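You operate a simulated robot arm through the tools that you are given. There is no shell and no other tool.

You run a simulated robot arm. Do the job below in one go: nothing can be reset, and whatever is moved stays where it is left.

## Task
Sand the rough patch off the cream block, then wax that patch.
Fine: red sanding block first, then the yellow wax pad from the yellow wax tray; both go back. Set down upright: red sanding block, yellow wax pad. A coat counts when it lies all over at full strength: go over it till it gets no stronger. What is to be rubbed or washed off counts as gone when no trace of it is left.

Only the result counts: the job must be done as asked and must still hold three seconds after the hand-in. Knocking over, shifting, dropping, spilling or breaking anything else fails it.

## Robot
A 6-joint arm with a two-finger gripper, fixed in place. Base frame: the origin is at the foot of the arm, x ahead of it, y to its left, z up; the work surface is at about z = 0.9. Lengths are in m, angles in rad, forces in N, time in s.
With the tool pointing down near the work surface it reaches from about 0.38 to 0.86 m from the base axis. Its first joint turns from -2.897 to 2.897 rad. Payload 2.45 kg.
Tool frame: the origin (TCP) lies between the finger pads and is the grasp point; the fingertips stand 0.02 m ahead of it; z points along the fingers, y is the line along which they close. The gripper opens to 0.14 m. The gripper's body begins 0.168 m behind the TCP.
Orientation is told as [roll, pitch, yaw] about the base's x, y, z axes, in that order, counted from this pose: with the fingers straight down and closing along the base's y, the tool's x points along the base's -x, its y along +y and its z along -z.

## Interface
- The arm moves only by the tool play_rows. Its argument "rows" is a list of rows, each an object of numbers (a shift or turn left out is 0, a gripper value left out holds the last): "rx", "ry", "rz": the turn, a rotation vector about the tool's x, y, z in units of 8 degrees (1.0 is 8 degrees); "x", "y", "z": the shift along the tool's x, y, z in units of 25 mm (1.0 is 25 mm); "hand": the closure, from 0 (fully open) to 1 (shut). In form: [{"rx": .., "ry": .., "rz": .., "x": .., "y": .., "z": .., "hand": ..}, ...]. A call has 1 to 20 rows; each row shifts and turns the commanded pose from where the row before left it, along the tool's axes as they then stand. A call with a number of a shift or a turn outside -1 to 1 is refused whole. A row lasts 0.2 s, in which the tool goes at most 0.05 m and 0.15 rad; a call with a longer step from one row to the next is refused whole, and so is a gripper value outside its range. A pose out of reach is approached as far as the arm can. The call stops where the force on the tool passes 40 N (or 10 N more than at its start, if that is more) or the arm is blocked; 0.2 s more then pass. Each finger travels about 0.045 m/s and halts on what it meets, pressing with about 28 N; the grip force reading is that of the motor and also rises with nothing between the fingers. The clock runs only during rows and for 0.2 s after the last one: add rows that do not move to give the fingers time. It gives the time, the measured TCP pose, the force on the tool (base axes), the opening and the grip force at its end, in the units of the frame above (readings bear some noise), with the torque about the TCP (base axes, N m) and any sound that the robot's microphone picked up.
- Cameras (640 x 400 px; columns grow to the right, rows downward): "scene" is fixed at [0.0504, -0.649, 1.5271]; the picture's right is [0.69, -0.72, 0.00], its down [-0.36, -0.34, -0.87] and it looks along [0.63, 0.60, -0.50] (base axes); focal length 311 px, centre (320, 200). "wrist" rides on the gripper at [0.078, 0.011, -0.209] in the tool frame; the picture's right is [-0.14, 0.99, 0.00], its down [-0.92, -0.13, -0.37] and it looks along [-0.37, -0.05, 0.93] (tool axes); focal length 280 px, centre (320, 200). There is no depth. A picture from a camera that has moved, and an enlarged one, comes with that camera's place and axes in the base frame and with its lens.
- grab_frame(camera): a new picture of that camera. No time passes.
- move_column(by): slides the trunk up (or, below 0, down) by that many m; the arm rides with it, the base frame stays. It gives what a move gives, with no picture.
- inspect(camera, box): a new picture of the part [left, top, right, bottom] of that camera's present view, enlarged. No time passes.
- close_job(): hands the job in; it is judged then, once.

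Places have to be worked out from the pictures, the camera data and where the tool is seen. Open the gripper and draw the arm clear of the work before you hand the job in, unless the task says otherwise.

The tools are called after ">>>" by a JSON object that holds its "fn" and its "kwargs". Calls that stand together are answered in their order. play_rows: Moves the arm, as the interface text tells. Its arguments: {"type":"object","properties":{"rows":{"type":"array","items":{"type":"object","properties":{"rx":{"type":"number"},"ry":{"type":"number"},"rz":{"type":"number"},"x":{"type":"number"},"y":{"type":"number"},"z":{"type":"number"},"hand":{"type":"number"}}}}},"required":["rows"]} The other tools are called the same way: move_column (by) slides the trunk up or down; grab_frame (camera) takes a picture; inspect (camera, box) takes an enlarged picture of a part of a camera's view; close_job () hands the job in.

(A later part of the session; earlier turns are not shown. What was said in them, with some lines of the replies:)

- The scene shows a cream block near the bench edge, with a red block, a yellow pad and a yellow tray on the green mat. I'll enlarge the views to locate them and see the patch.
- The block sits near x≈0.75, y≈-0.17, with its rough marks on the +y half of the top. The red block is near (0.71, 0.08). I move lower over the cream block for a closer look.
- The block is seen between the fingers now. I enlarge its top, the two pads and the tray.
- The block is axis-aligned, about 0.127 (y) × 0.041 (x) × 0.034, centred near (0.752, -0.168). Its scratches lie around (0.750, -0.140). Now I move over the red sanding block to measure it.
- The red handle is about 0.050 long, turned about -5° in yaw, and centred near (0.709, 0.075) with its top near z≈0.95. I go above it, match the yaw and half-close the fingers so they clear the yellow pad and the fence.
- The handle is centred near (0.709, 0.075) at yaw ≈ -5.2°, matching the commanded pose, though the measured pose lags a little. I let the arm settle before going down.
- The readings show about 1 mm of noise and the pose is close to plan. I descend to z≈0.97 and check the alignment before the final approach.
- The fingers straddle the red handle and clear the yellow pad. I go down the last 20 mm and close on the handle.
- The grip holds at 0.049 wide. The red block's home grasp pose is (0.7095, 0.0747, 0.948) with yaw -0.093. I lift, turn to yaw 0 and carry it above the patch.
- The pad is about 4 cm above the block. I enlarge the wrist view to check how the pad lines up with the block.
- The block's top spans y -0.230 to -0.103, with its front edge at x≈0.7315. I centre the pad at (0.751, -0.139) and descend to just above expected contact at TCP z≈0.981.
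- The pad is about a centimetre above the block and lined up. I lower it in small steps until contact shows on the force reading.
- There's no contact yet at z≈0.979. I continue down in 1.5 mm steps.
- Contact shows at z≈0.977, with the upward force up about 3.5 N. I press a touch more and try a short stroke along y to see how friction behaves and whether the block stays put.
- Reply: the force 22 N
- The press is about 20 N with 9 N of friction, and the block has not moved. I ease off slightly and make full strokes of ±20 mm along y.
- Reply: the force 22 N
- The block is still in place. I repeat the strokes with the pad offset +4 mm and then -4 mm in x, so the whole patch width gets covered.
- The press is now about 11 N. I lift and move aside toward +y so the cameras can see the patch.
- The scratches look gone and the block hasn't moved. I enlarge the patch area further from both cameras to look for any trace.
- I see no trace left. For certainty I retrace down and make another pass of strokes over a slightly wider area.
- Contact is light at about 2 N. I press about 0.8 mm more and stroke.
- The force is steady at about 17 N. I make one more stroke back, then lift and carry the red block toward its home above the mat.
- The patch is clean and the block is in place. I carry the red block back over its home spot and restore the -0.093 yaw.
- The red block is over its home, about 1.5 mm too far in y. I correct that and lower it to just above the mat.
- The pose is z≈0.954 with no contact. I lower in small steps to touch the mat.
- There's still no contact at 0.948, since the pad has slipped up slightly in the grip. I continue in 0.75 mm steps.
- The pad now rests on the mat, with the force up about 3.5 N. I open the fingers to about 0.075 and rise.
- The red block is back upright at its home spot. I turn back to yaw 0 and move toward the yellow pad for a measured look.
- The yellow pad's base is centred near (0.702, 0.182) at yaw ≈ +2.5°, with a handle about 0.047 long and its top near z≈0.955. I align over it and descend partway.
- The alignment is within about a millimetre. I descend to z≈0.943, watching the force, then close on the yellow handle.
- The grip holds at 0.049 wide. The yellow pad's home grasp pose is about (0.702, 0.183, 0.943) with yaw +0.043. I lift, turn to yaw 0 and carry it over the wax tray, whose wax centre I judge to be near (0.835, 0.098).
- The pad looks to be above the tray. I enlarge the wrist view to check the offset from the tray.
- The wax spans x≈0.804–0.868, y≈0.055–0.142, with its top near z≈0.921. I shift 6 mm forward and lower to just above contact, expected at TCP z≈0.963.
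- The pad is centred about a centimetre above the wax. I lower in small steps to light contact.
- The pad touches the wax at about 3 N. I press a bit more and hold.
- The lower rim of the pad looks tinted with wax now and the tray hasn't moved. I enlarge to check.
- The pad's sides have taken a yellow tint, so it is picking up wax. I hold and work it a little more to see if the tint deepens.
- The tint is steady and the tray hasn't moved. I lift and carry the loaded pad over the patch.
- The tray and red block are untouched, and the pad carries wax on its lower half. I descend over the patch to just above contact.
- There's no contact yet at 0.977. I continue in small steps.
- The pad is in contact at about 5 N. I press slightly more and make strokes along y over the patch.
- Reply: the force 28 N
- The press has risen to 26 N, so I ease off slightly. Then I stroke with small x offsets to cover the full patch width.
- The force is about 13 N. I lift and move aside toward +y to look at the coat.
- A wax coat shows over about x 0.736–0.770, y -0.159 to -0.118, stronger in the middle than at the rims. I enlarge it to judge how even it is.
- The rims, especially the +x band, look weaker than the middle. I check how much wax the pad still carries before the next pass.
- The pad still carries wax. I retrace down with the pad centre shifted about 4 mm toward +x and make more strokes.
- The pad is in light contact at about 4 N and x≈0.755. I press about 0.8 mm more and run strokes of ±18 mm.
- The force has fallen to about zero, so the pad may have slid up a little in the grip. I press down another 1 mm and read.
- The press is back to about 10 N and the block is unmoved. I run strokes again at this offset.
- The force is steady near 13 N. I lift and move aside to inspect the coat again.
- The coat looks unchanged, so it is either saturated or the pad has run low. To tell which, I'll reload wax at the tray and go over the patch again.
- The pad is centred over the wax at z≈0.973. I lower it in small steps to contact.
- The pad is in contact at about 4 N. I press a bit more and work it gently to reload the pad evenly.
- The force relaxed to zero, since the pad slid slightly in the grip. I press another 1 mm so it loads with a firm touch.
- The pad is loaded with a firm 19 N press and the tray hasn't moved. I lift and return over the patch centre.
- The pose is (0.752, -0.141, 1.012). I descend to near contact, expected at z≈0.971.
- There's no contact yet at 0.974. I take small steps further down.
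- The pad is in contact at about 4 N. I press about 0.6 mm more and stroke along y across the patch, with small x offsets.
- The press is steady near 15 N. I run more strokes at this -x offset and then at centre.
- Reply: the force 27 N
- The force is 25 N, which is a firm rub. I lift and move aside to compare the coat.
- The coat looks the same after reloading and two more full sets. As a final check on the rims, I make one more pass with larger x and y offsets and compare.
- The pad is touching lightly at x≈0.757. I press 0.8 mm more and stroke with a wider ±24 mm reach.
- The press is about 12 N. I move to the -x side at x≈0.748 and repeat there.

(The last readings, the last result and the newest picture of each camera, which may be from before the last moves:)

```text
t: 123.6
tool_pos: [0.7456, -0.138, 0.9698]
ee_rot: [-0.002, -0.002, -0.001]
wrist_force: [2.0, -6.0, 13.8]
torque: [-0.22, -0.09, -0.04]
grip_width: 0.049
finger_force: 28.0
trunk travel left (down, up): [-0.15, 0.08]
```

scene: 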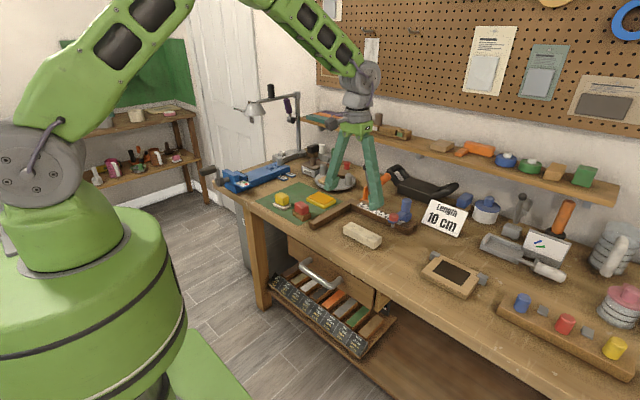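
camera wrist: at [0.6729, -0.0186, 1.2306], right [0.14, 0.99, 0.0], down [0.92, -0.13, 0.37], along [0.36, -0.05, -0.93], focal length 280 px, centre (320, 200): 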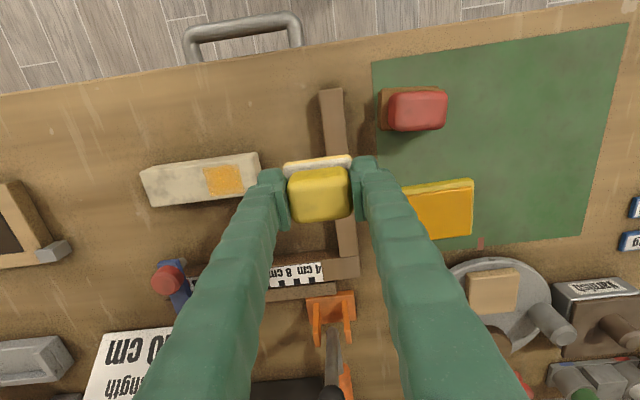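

The force stays near 14 N. I lift and move aside again to compare the coat.

>>> {"fn": "play_rows", "kwargs": {"rows": [{"z": -0.5}, {"x": -0.2, "z": -0.9}, {"z": -0.6, "y": 0.5}, {"y": 0.9}, {"y": 0.9}, {"y": 0.9}, {"y": 0.9}, {}]}}

>>> {"fn": "inspect", "kwargs": {"camera": "scene", "box": [342, 217, 374, 237]}}

>>> {"fn": "inspect", "kwargs": {"camera": "wrist", "box": [192, 155, 256, 205]}}

>>> {"fn": "inspect", "kwargs": {"camera": "wrist", "box": [260, 140, 380, 230]}}

```text
t: 125.4
tool_pos: [0.7535, -0.0352, 1.0173]
ee_rot: [0.001, -0.003, 0.001]
wrist_force: [-0.1, 0.6, -1.5]
torque: [0.01, -0.01, -0.01]
grip_width: 0.0492
finger_force: 28.0
trunk travel left (down, up): [-0.15, 0.08]
```

```text
16.00 times, centred on (358, 227) of scene
camera zoom: at [0.0504, -0.649, 1.5271], right [0.69, -0.72, 0.0], down [-0.36, -0.34, -0.87], along [0.63, 0.6, -0.5], focal length 4975 px, centre (-288, -232)
```

zoom: 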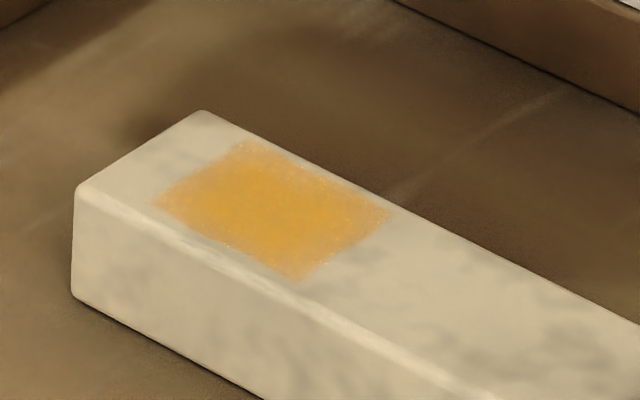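

```text
8.00 times, centred on (224, 180) of wrist
camera zoom: at [0.6742, -0.0259, 1.2279], right [0.14, 0.99, 0.0], down [0.92, -0.13, 0.37], along [0.36, -0.05, -0.93], focal length 2243 px, centre (1088, 360)
```

zoom: 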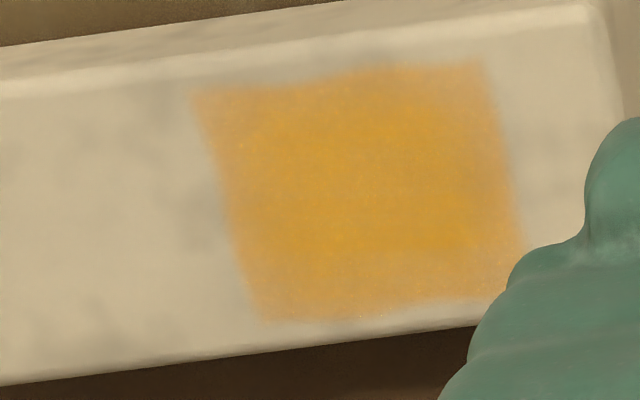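

```text
4.44 times, centred on (320, 185) of wrist
camera zoom: at [0.6742, -0.0259, 1.2279], right [0.14, 0.99, 0.0], down [0.92, -0.13, 0.37], along [0.36, -0.05, -0.93], focal length 1246 px, centre (320, 267)
```

zoom: 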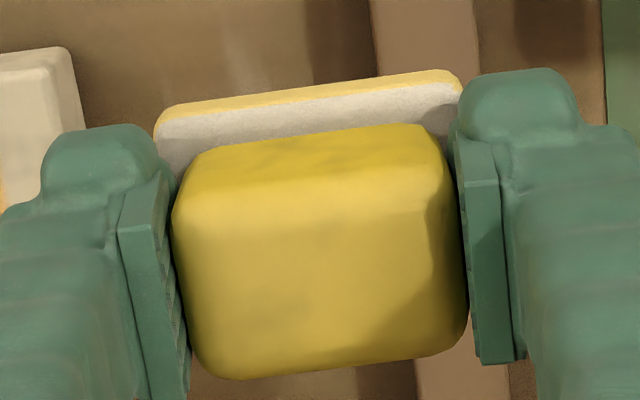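

The coat is unchanged, so it is at full strength all over. I raise and carry the yellow pad back over its home, restoring the +0.043 yaw.

>>> {"fn": "play_rows", "kwargs": {"rows": [{"z": -0.5}, {"z": -0.5}, {"x": 0.206, "y": 0.87}, {"x": 0.206, "y": 0.87}, {"x": 0.206, "y": 0.87}, {"x": 0.206, "y": 0.87}, {"x": 0.206, "y": 0.87}, {"x": 0.206, "y": 0.87}, {"x": 0.206, "y": 0.87}, {"x": 0.206, "y": 0.87}, {"x": 0.206, "y": 0.87}, {"x": 0.206, "y": 0.87}, {"rz": -0.31}, {}, {}]}}

>>> {"fn": "grab_frame", "kwargs": {"camera": "wrist"}}

>>> {"fn": "inspect", "kwargs": {"camera": "scene", "box": [250, 150, 340, 225]}}

```text
t: 128.6
tool_pos: [0.7015, 0.1819, 1.043]
ee_rot: [0.001, 0.0, 0.044]
wrist_force: [-0.4, 0.3, -1.0]
torque: [0.01, 0.01, -0.01]
grip_width: 0.049
finger_force: 27.8
trunk travel left (down, up): [-0.15, 0.08]
```

```text
taken
camera wrist: at [0.6224, 0.1885, 1.2541], right [0.09, 1.0, 0.0], down [0.93, -0.09, 0.37], along [0.37, -0.04, -0.93], focal length 280 px, centre (320, 200)
```

wrist: 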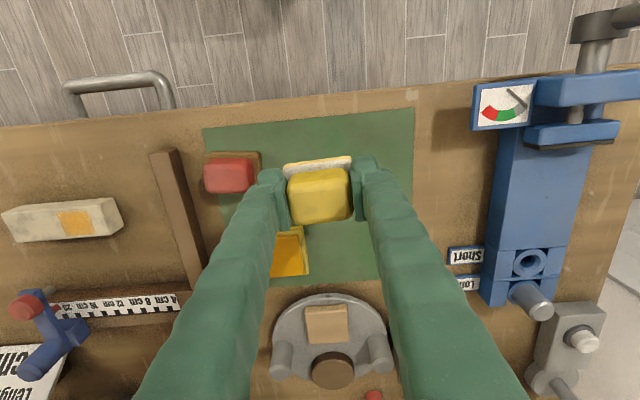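

```text
5.33 times, centred on (295, 188) of scene
camera zoom: at [0.0504, -0.649, 1.5271], right [0.69, -0.72, 0.0], down [-0.36, -0.34, -0.87], along [0.63, 0.6, -0.5], focal length 1658 px, centre (453, 267)
```

zoom: 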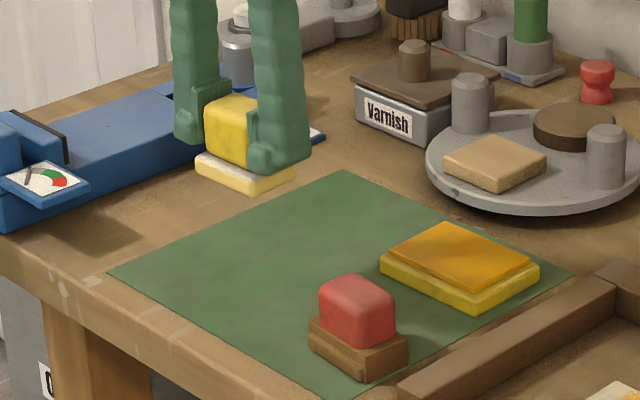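

The pad is over its home at (0.7015, 0.182). I lower it to just above the mat.

>>> {"fn": "play_rows", "kwargs": {"rows": [{"z": 0.9}, {"z": 0.9}, {"z": 0.9}, {"z": 0.7}, {"z": 0.3}, {"z": 0.1}, {}, {}]}}

```text
t: 130.4
tool_pos: [0.7012, 0.1817, 0.95]
ee_rot: [0.001, 0.001, 0.043]
wrist_force: [0.5, -0.7, -1.6]
torque: [-0.04, -0.02, 0.01]
grip_width: 0.049
finger_force: 27.9
trunk travel left (down, up): [-0.15, 0.08]
```

The pose is z≈0.950 with no contact. I lower further in small steps.

>>> {"fn": "play_rows", "kwargs": {"rows": [{"z": 0.1}, {"z": 0.1}, {"z": 0.06}, {"z": 0.04}, {}]}}

```text
t: 131.6
tool_pos: [0.701, 0.1831, 0.941]
ee_rot: [0.0, 0.0, 0.044]
wrist_force: [-0.2, 0.5, -0.7]
torque: [0.02, -0.02, 0.01]
grip_width: 0.0492
finger_force: 27.6
trunk travel left (down, up): [-0.15, 0.08]
```

There's still no contact at 0.941. I continue in sub-millimetre steps.

>>> {"fn": "play_rows", "kwargs": {"rows": [{"z": 0.03}, {"z": 0.03}, {}]}}

```text
t: 132.4
tool_pos: [0.7023, 0.1833, 0.9406]
ee_rot: [-0.002, 0.0, 0.044]
wrist_force: [0.2, 0.4, -0.8]
torque: [0.02, -0.02, -0.01]
grip_width: 0.0494
finger_force: 27.8
trunk travel left (down, up): [-0.15, 0.08]
```

>>> {"fn": "play_rows", "kwargs": {"rows": [{"z": 0.03}, {"z": 0.02}, {}]}}

>>> {"fn": "inspect", "kwargs": {"camera": "scene", "box": [250, 170, 310, 220]}}

```text
t: 133.2
tool_pos: [0.7017, 0.1822, 0.9408]
ee_rot: [-0.001, -0.002, 0.043]
wrist_force: [3.6, -2.7, 7.5]
torque: [-0.08, 0.0, 0.04]
grip_width: 0.0493
finger_force: 28.0
trunk travel left (down, up): [-0.15, 0.08]
```

```text
8.00 times, centred on (280, 195) of scene
camera zoom: at [0.0504, -0.649, 1.5271], right [0.69, -0.72, 0.0], down [-0.36, -0.34, -0.87], along [0.63, 0.6, -0.5], focal length 2488 px, centre (640, 240)
```

zoom: 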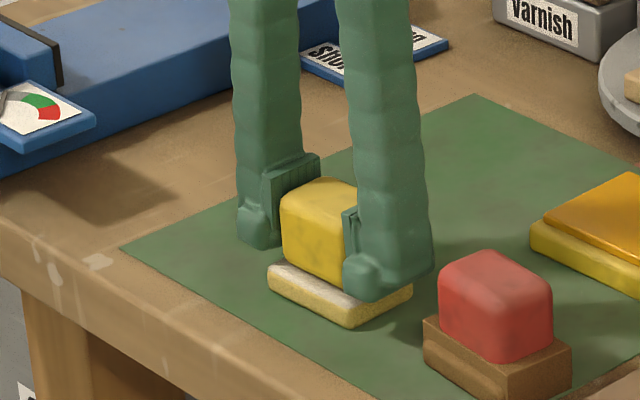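

The pad rests on the mat at about 8 N. I ease up a hair, open the fingers to about 0.075 and rise clear.

>>> {"fn": "play_rows", "kwargs": {"rows": [{"z": -0.015}, {"hand": 0.55}, {"hand": 0.47}, {}, {}, {"z": -0.5}, {"z": -0.9}, {"z": -0.9}, {"z": -0.9}, {}]}}

>>> {"fn": "inspect", "kwargs": {"camera": "scene", "box": [250, 150, 340, 225]}}

>>> {"fn": "grab_frame", "kwargs": {"camera": "wrist"}}

```text
t: 135.4
tool_pos: [0.7026, 0.1833, 1.02]
ee_rot: [0.001, 0.001, 0.044]
wrist_force: [-0.3, -0.1, -0.1]
torque: [-0.02, -0.01, -0.02]
grip_width: 0.0744
finger_force: 0.1
trunk travel left (down, up): [-0.15, 0.08]
```

```text
5.33 times, centred on (295, 188) of scene
camera zoom: at [0.0504, -0.649, 1.5271], right [0.69, -0.72, 0.0], down [-0.36, -0.34, -0.87], along [0.63, 0.6, -0.5], focal length 1658 px, centre (453, 267)
```

zoom: 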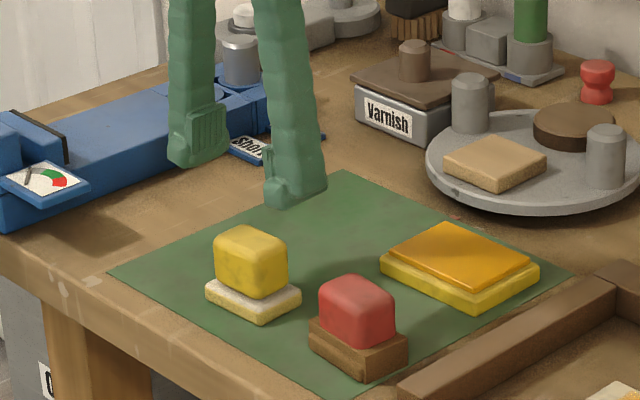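

```text
taken
camera wrist: at [0.6245, 0.1884, 1.23], right [0.09, 1.0, 0.0], down [0.93, -0.09, 0.37], along [0.37, -0.04, -0.93], focal length 280 px, centre (320, 200)
```

wrist: 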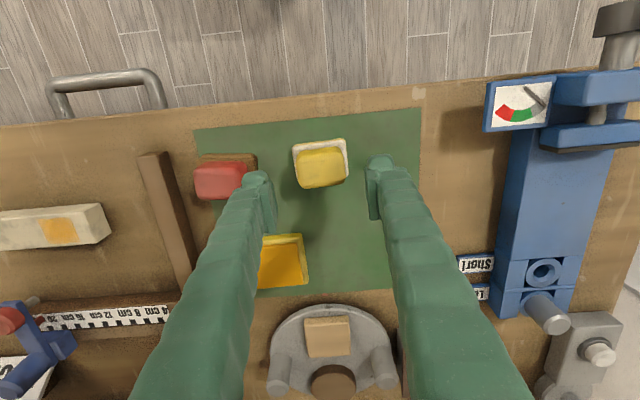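

Both tools stand upright at their home spots. I raise the arm, move over beside the block for one last clear look and open the gripper.

>>> {"fn": "play_rows", "kwargs": {"rows": [{"z": -0.9, "rz": 0.31}, {"z": -0.9, "hand": 0.0}, {"z": -0.9}, {"x": 0.06, "y": -0.88}, {"x": 0.06, "y": -0.88}, {"x": 0.06, "y": -0.88}, {"x": 0.06, "y": -0.88}, {"x": 0.06, "y": -0.88}, {"x": 0.06, "y": -0.88}, {"x": 0.06, "y": -0.88}, {"x": 0.06, "y": -0.88}, {"x": 0.06, "y": -0.88}, {"x": 0.06, "y": -0.88}, {"x": 0.06, "y": -0.88}, {"x": 0.06, "y": -0.88}, {"x": 0.06, "y": -0.88}, {"x": 0.06, "y": -0.88}, {"x": 0.06, "y": -0.88}, {}]}}

>>> {"fn": "grab_frame", "kwargs": {"camera": "wrist"}}

>>> {"fn": "inspect", "kwargs": {"camera": "wrist", "box": [270, 160, 390, 240]}}

>>> {"fn": "grab_frame", "kwargs": {"camera": "scene"}}

```text
t: 139.4
tool_pos: [0.6796, -0.1497, 1.0873]
ee_rot: [-0.002, 0.0, 0.0]
wrist_force: [-0.7, 0.9, 0.1]
torque: [-0.01, 0.02, -0.01]
grip_width: 0.14
finger_force: 0.0
trunk travel left (down, up): [-0.15, 0.08]
```

```text
taken
camera wrist: at [0.6006, -0.1398, 1.2974], right [0.14, 0.99, 0.0], down [0.92, -0.13, 0.37], along [0.37, -0.05, -0.93], focal length 280 px, centre (320, 200)
```

wrist: 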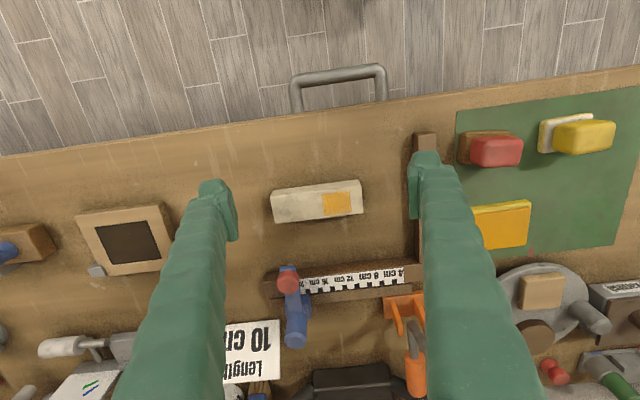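

```text
5.00 times, centred on (330, 200) of wrist
camera zoom: at [0.6006, -0.1398, 1.2974], right [0.14, 0.99, 0.0], down [0.92, -0.13, 0.37], along [0.37, -0.05, -0.93], focal length 1402 px, centre (270, 200)
```

zoom: 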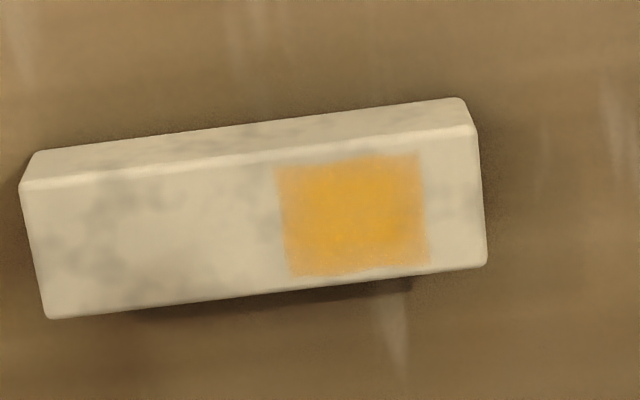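

```text
taken
```

scene: 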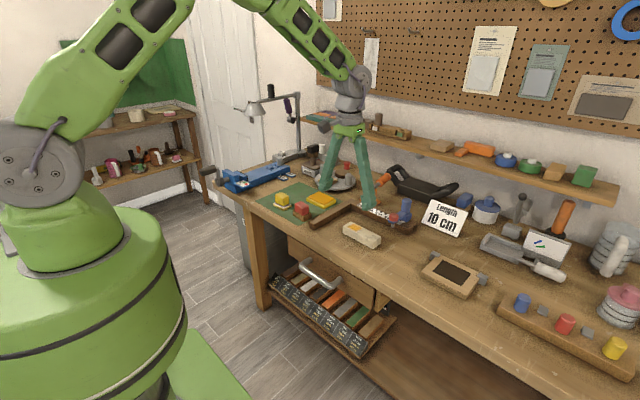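

The scene looks right: both tools are home and the coat is in place. I enlarge the coat as far as I can for a final judgement of its evenness.

>>> {"fn": "inspect", "kwargs": {"camera": "wrist", "box": [318, 184, 362, 220]}}

>>> {"fn": "inspect", "kwargs": {"camera": "scene", "box": [344, 219, 370, 236]}}

```text
11.11 times, centred on (340, 202) of wrist
camera zoom: at [0.6006, -0.1398, 1.2974], right [0.14, 0.99, 0.0], down [0.92, -0.13, 0.37], along [0.37, -0.05, -0.93], focal length 3115 px, centre (98, 178)
```

zoom: 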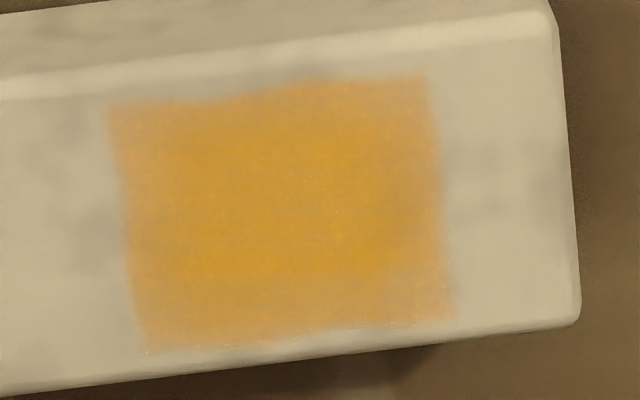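

```text
16.00 times, centred on (357, 228) of scene
camera zoom: at [0.0504, -0.649, 1.5271], right [0.69, -0.72, 0.0], down [-0.36, -0.34, -0.87], along [0.63, 0.6, -0.5], focal length 4975 px, centre (-272, -240)
```

zoom: 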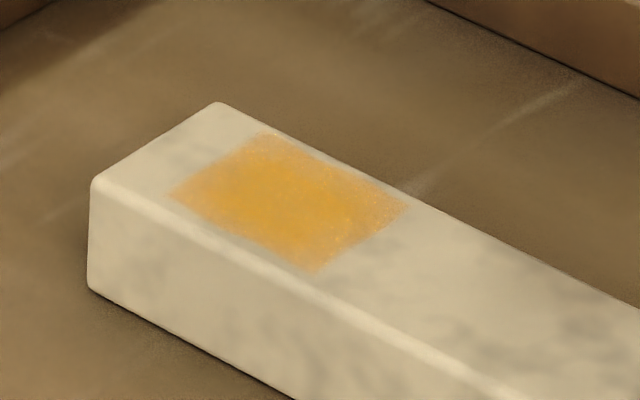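

The coat is unchanged across several passes and a reload, so it is at full strength, with only a soft textured rim. I draw the open gripper up and away from the work.

>>> {"fn": "play_rows", "kwargs": {"rows": [{"x": 0.3, "y": -0.4, "z": -0.9}, {"x": 0.3, "y": -0.4, "z": -0.9}, {"x": 0.3, "y": -0.4, "z": -0.9}, {"x": 0.3, "y": -0.4, "z": -0.9}, {"x": 0.3, "y": -0.4, "z": -0.9}, {"x": 0.3, "y": -0.4, "z": -0.9}, {}, {}]}}

>>> {"fn": "grab_frame", "kwargs": {"camera": "scene"}}

>>> {"fn": "inspect", "kwargs": {"camera": "scene", "box": [240, 160, 420, 270]}}

```text
t: 141.2
tool_pos: [0.6338, -0.2081, 1.2211]
ee_rot: [-0.001, 0.001, 0.0]
wrist_force: [-0.1, -0.3, 1.0]
torque: [-0.02, 0.0, 0.0]
grip_width: 0.1398
finger_force: 0.1
trunk travel left (down, up): [-0.15, 0.08]
```

```text
taken
```

scene: 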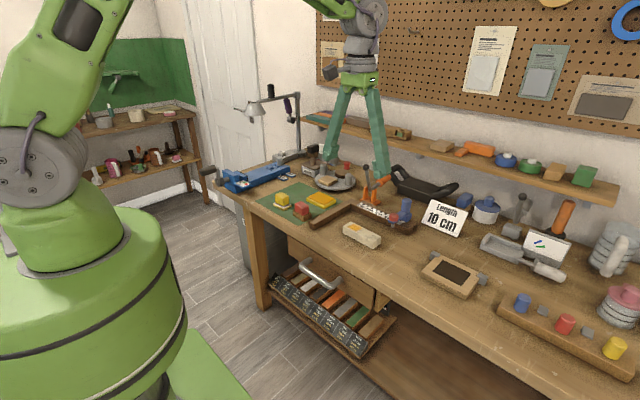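

```text
3.56 times, centred on (330, 215) of scene
camera zoom: at [0.0504, -0.649, 1.5271], right [0.69, -0.72, 0.0], down [-0.36, -0.34, -0.87], along [0.63, 0.6, -0.5], focal length 1106 px, centre (284, 147)
```

zoom: 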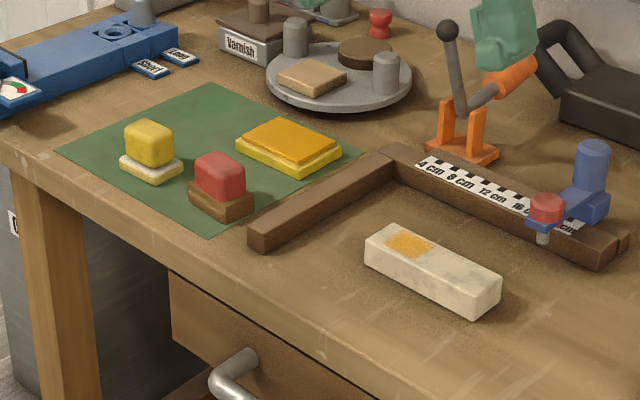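

The patch is sanded and waxed, and both tools stand upright where they were. The tray and everything else are undisturbed, and the open gripper is clear of the work, so I hand the job in.

>>> {"fn": "close_job", "kwargs": {}}

```text
The job is handed in.
```

I sanded the rough patch off the cream block and waxed it, then handed the job in. I don't have the judge's result.

- **Sanding:** after two rounds of strokes with the red sanding block, no scratches were visible at 16× enlargement.
- **Waxing:** I loaded the yellow pad at the wax tray twice and went over the patch several times. The coat stopped getting stronger after the first round. Its rim still looks slightly paler than the middle, most of all along the side farthest from the arm. Extra strokes aimed there made no difference, so I took that as full strength with a naturally soft edge.
- **Tools:** the red sanding block and the yellow wax pad are both back on the mat, upright and within about a millimetre or two of where they started.
- **Everything else:** the wax tray and the other items on the bench did not move. The cream block crept about 1 mm during rubbing. The gripper is open and the arm is clear of the work.
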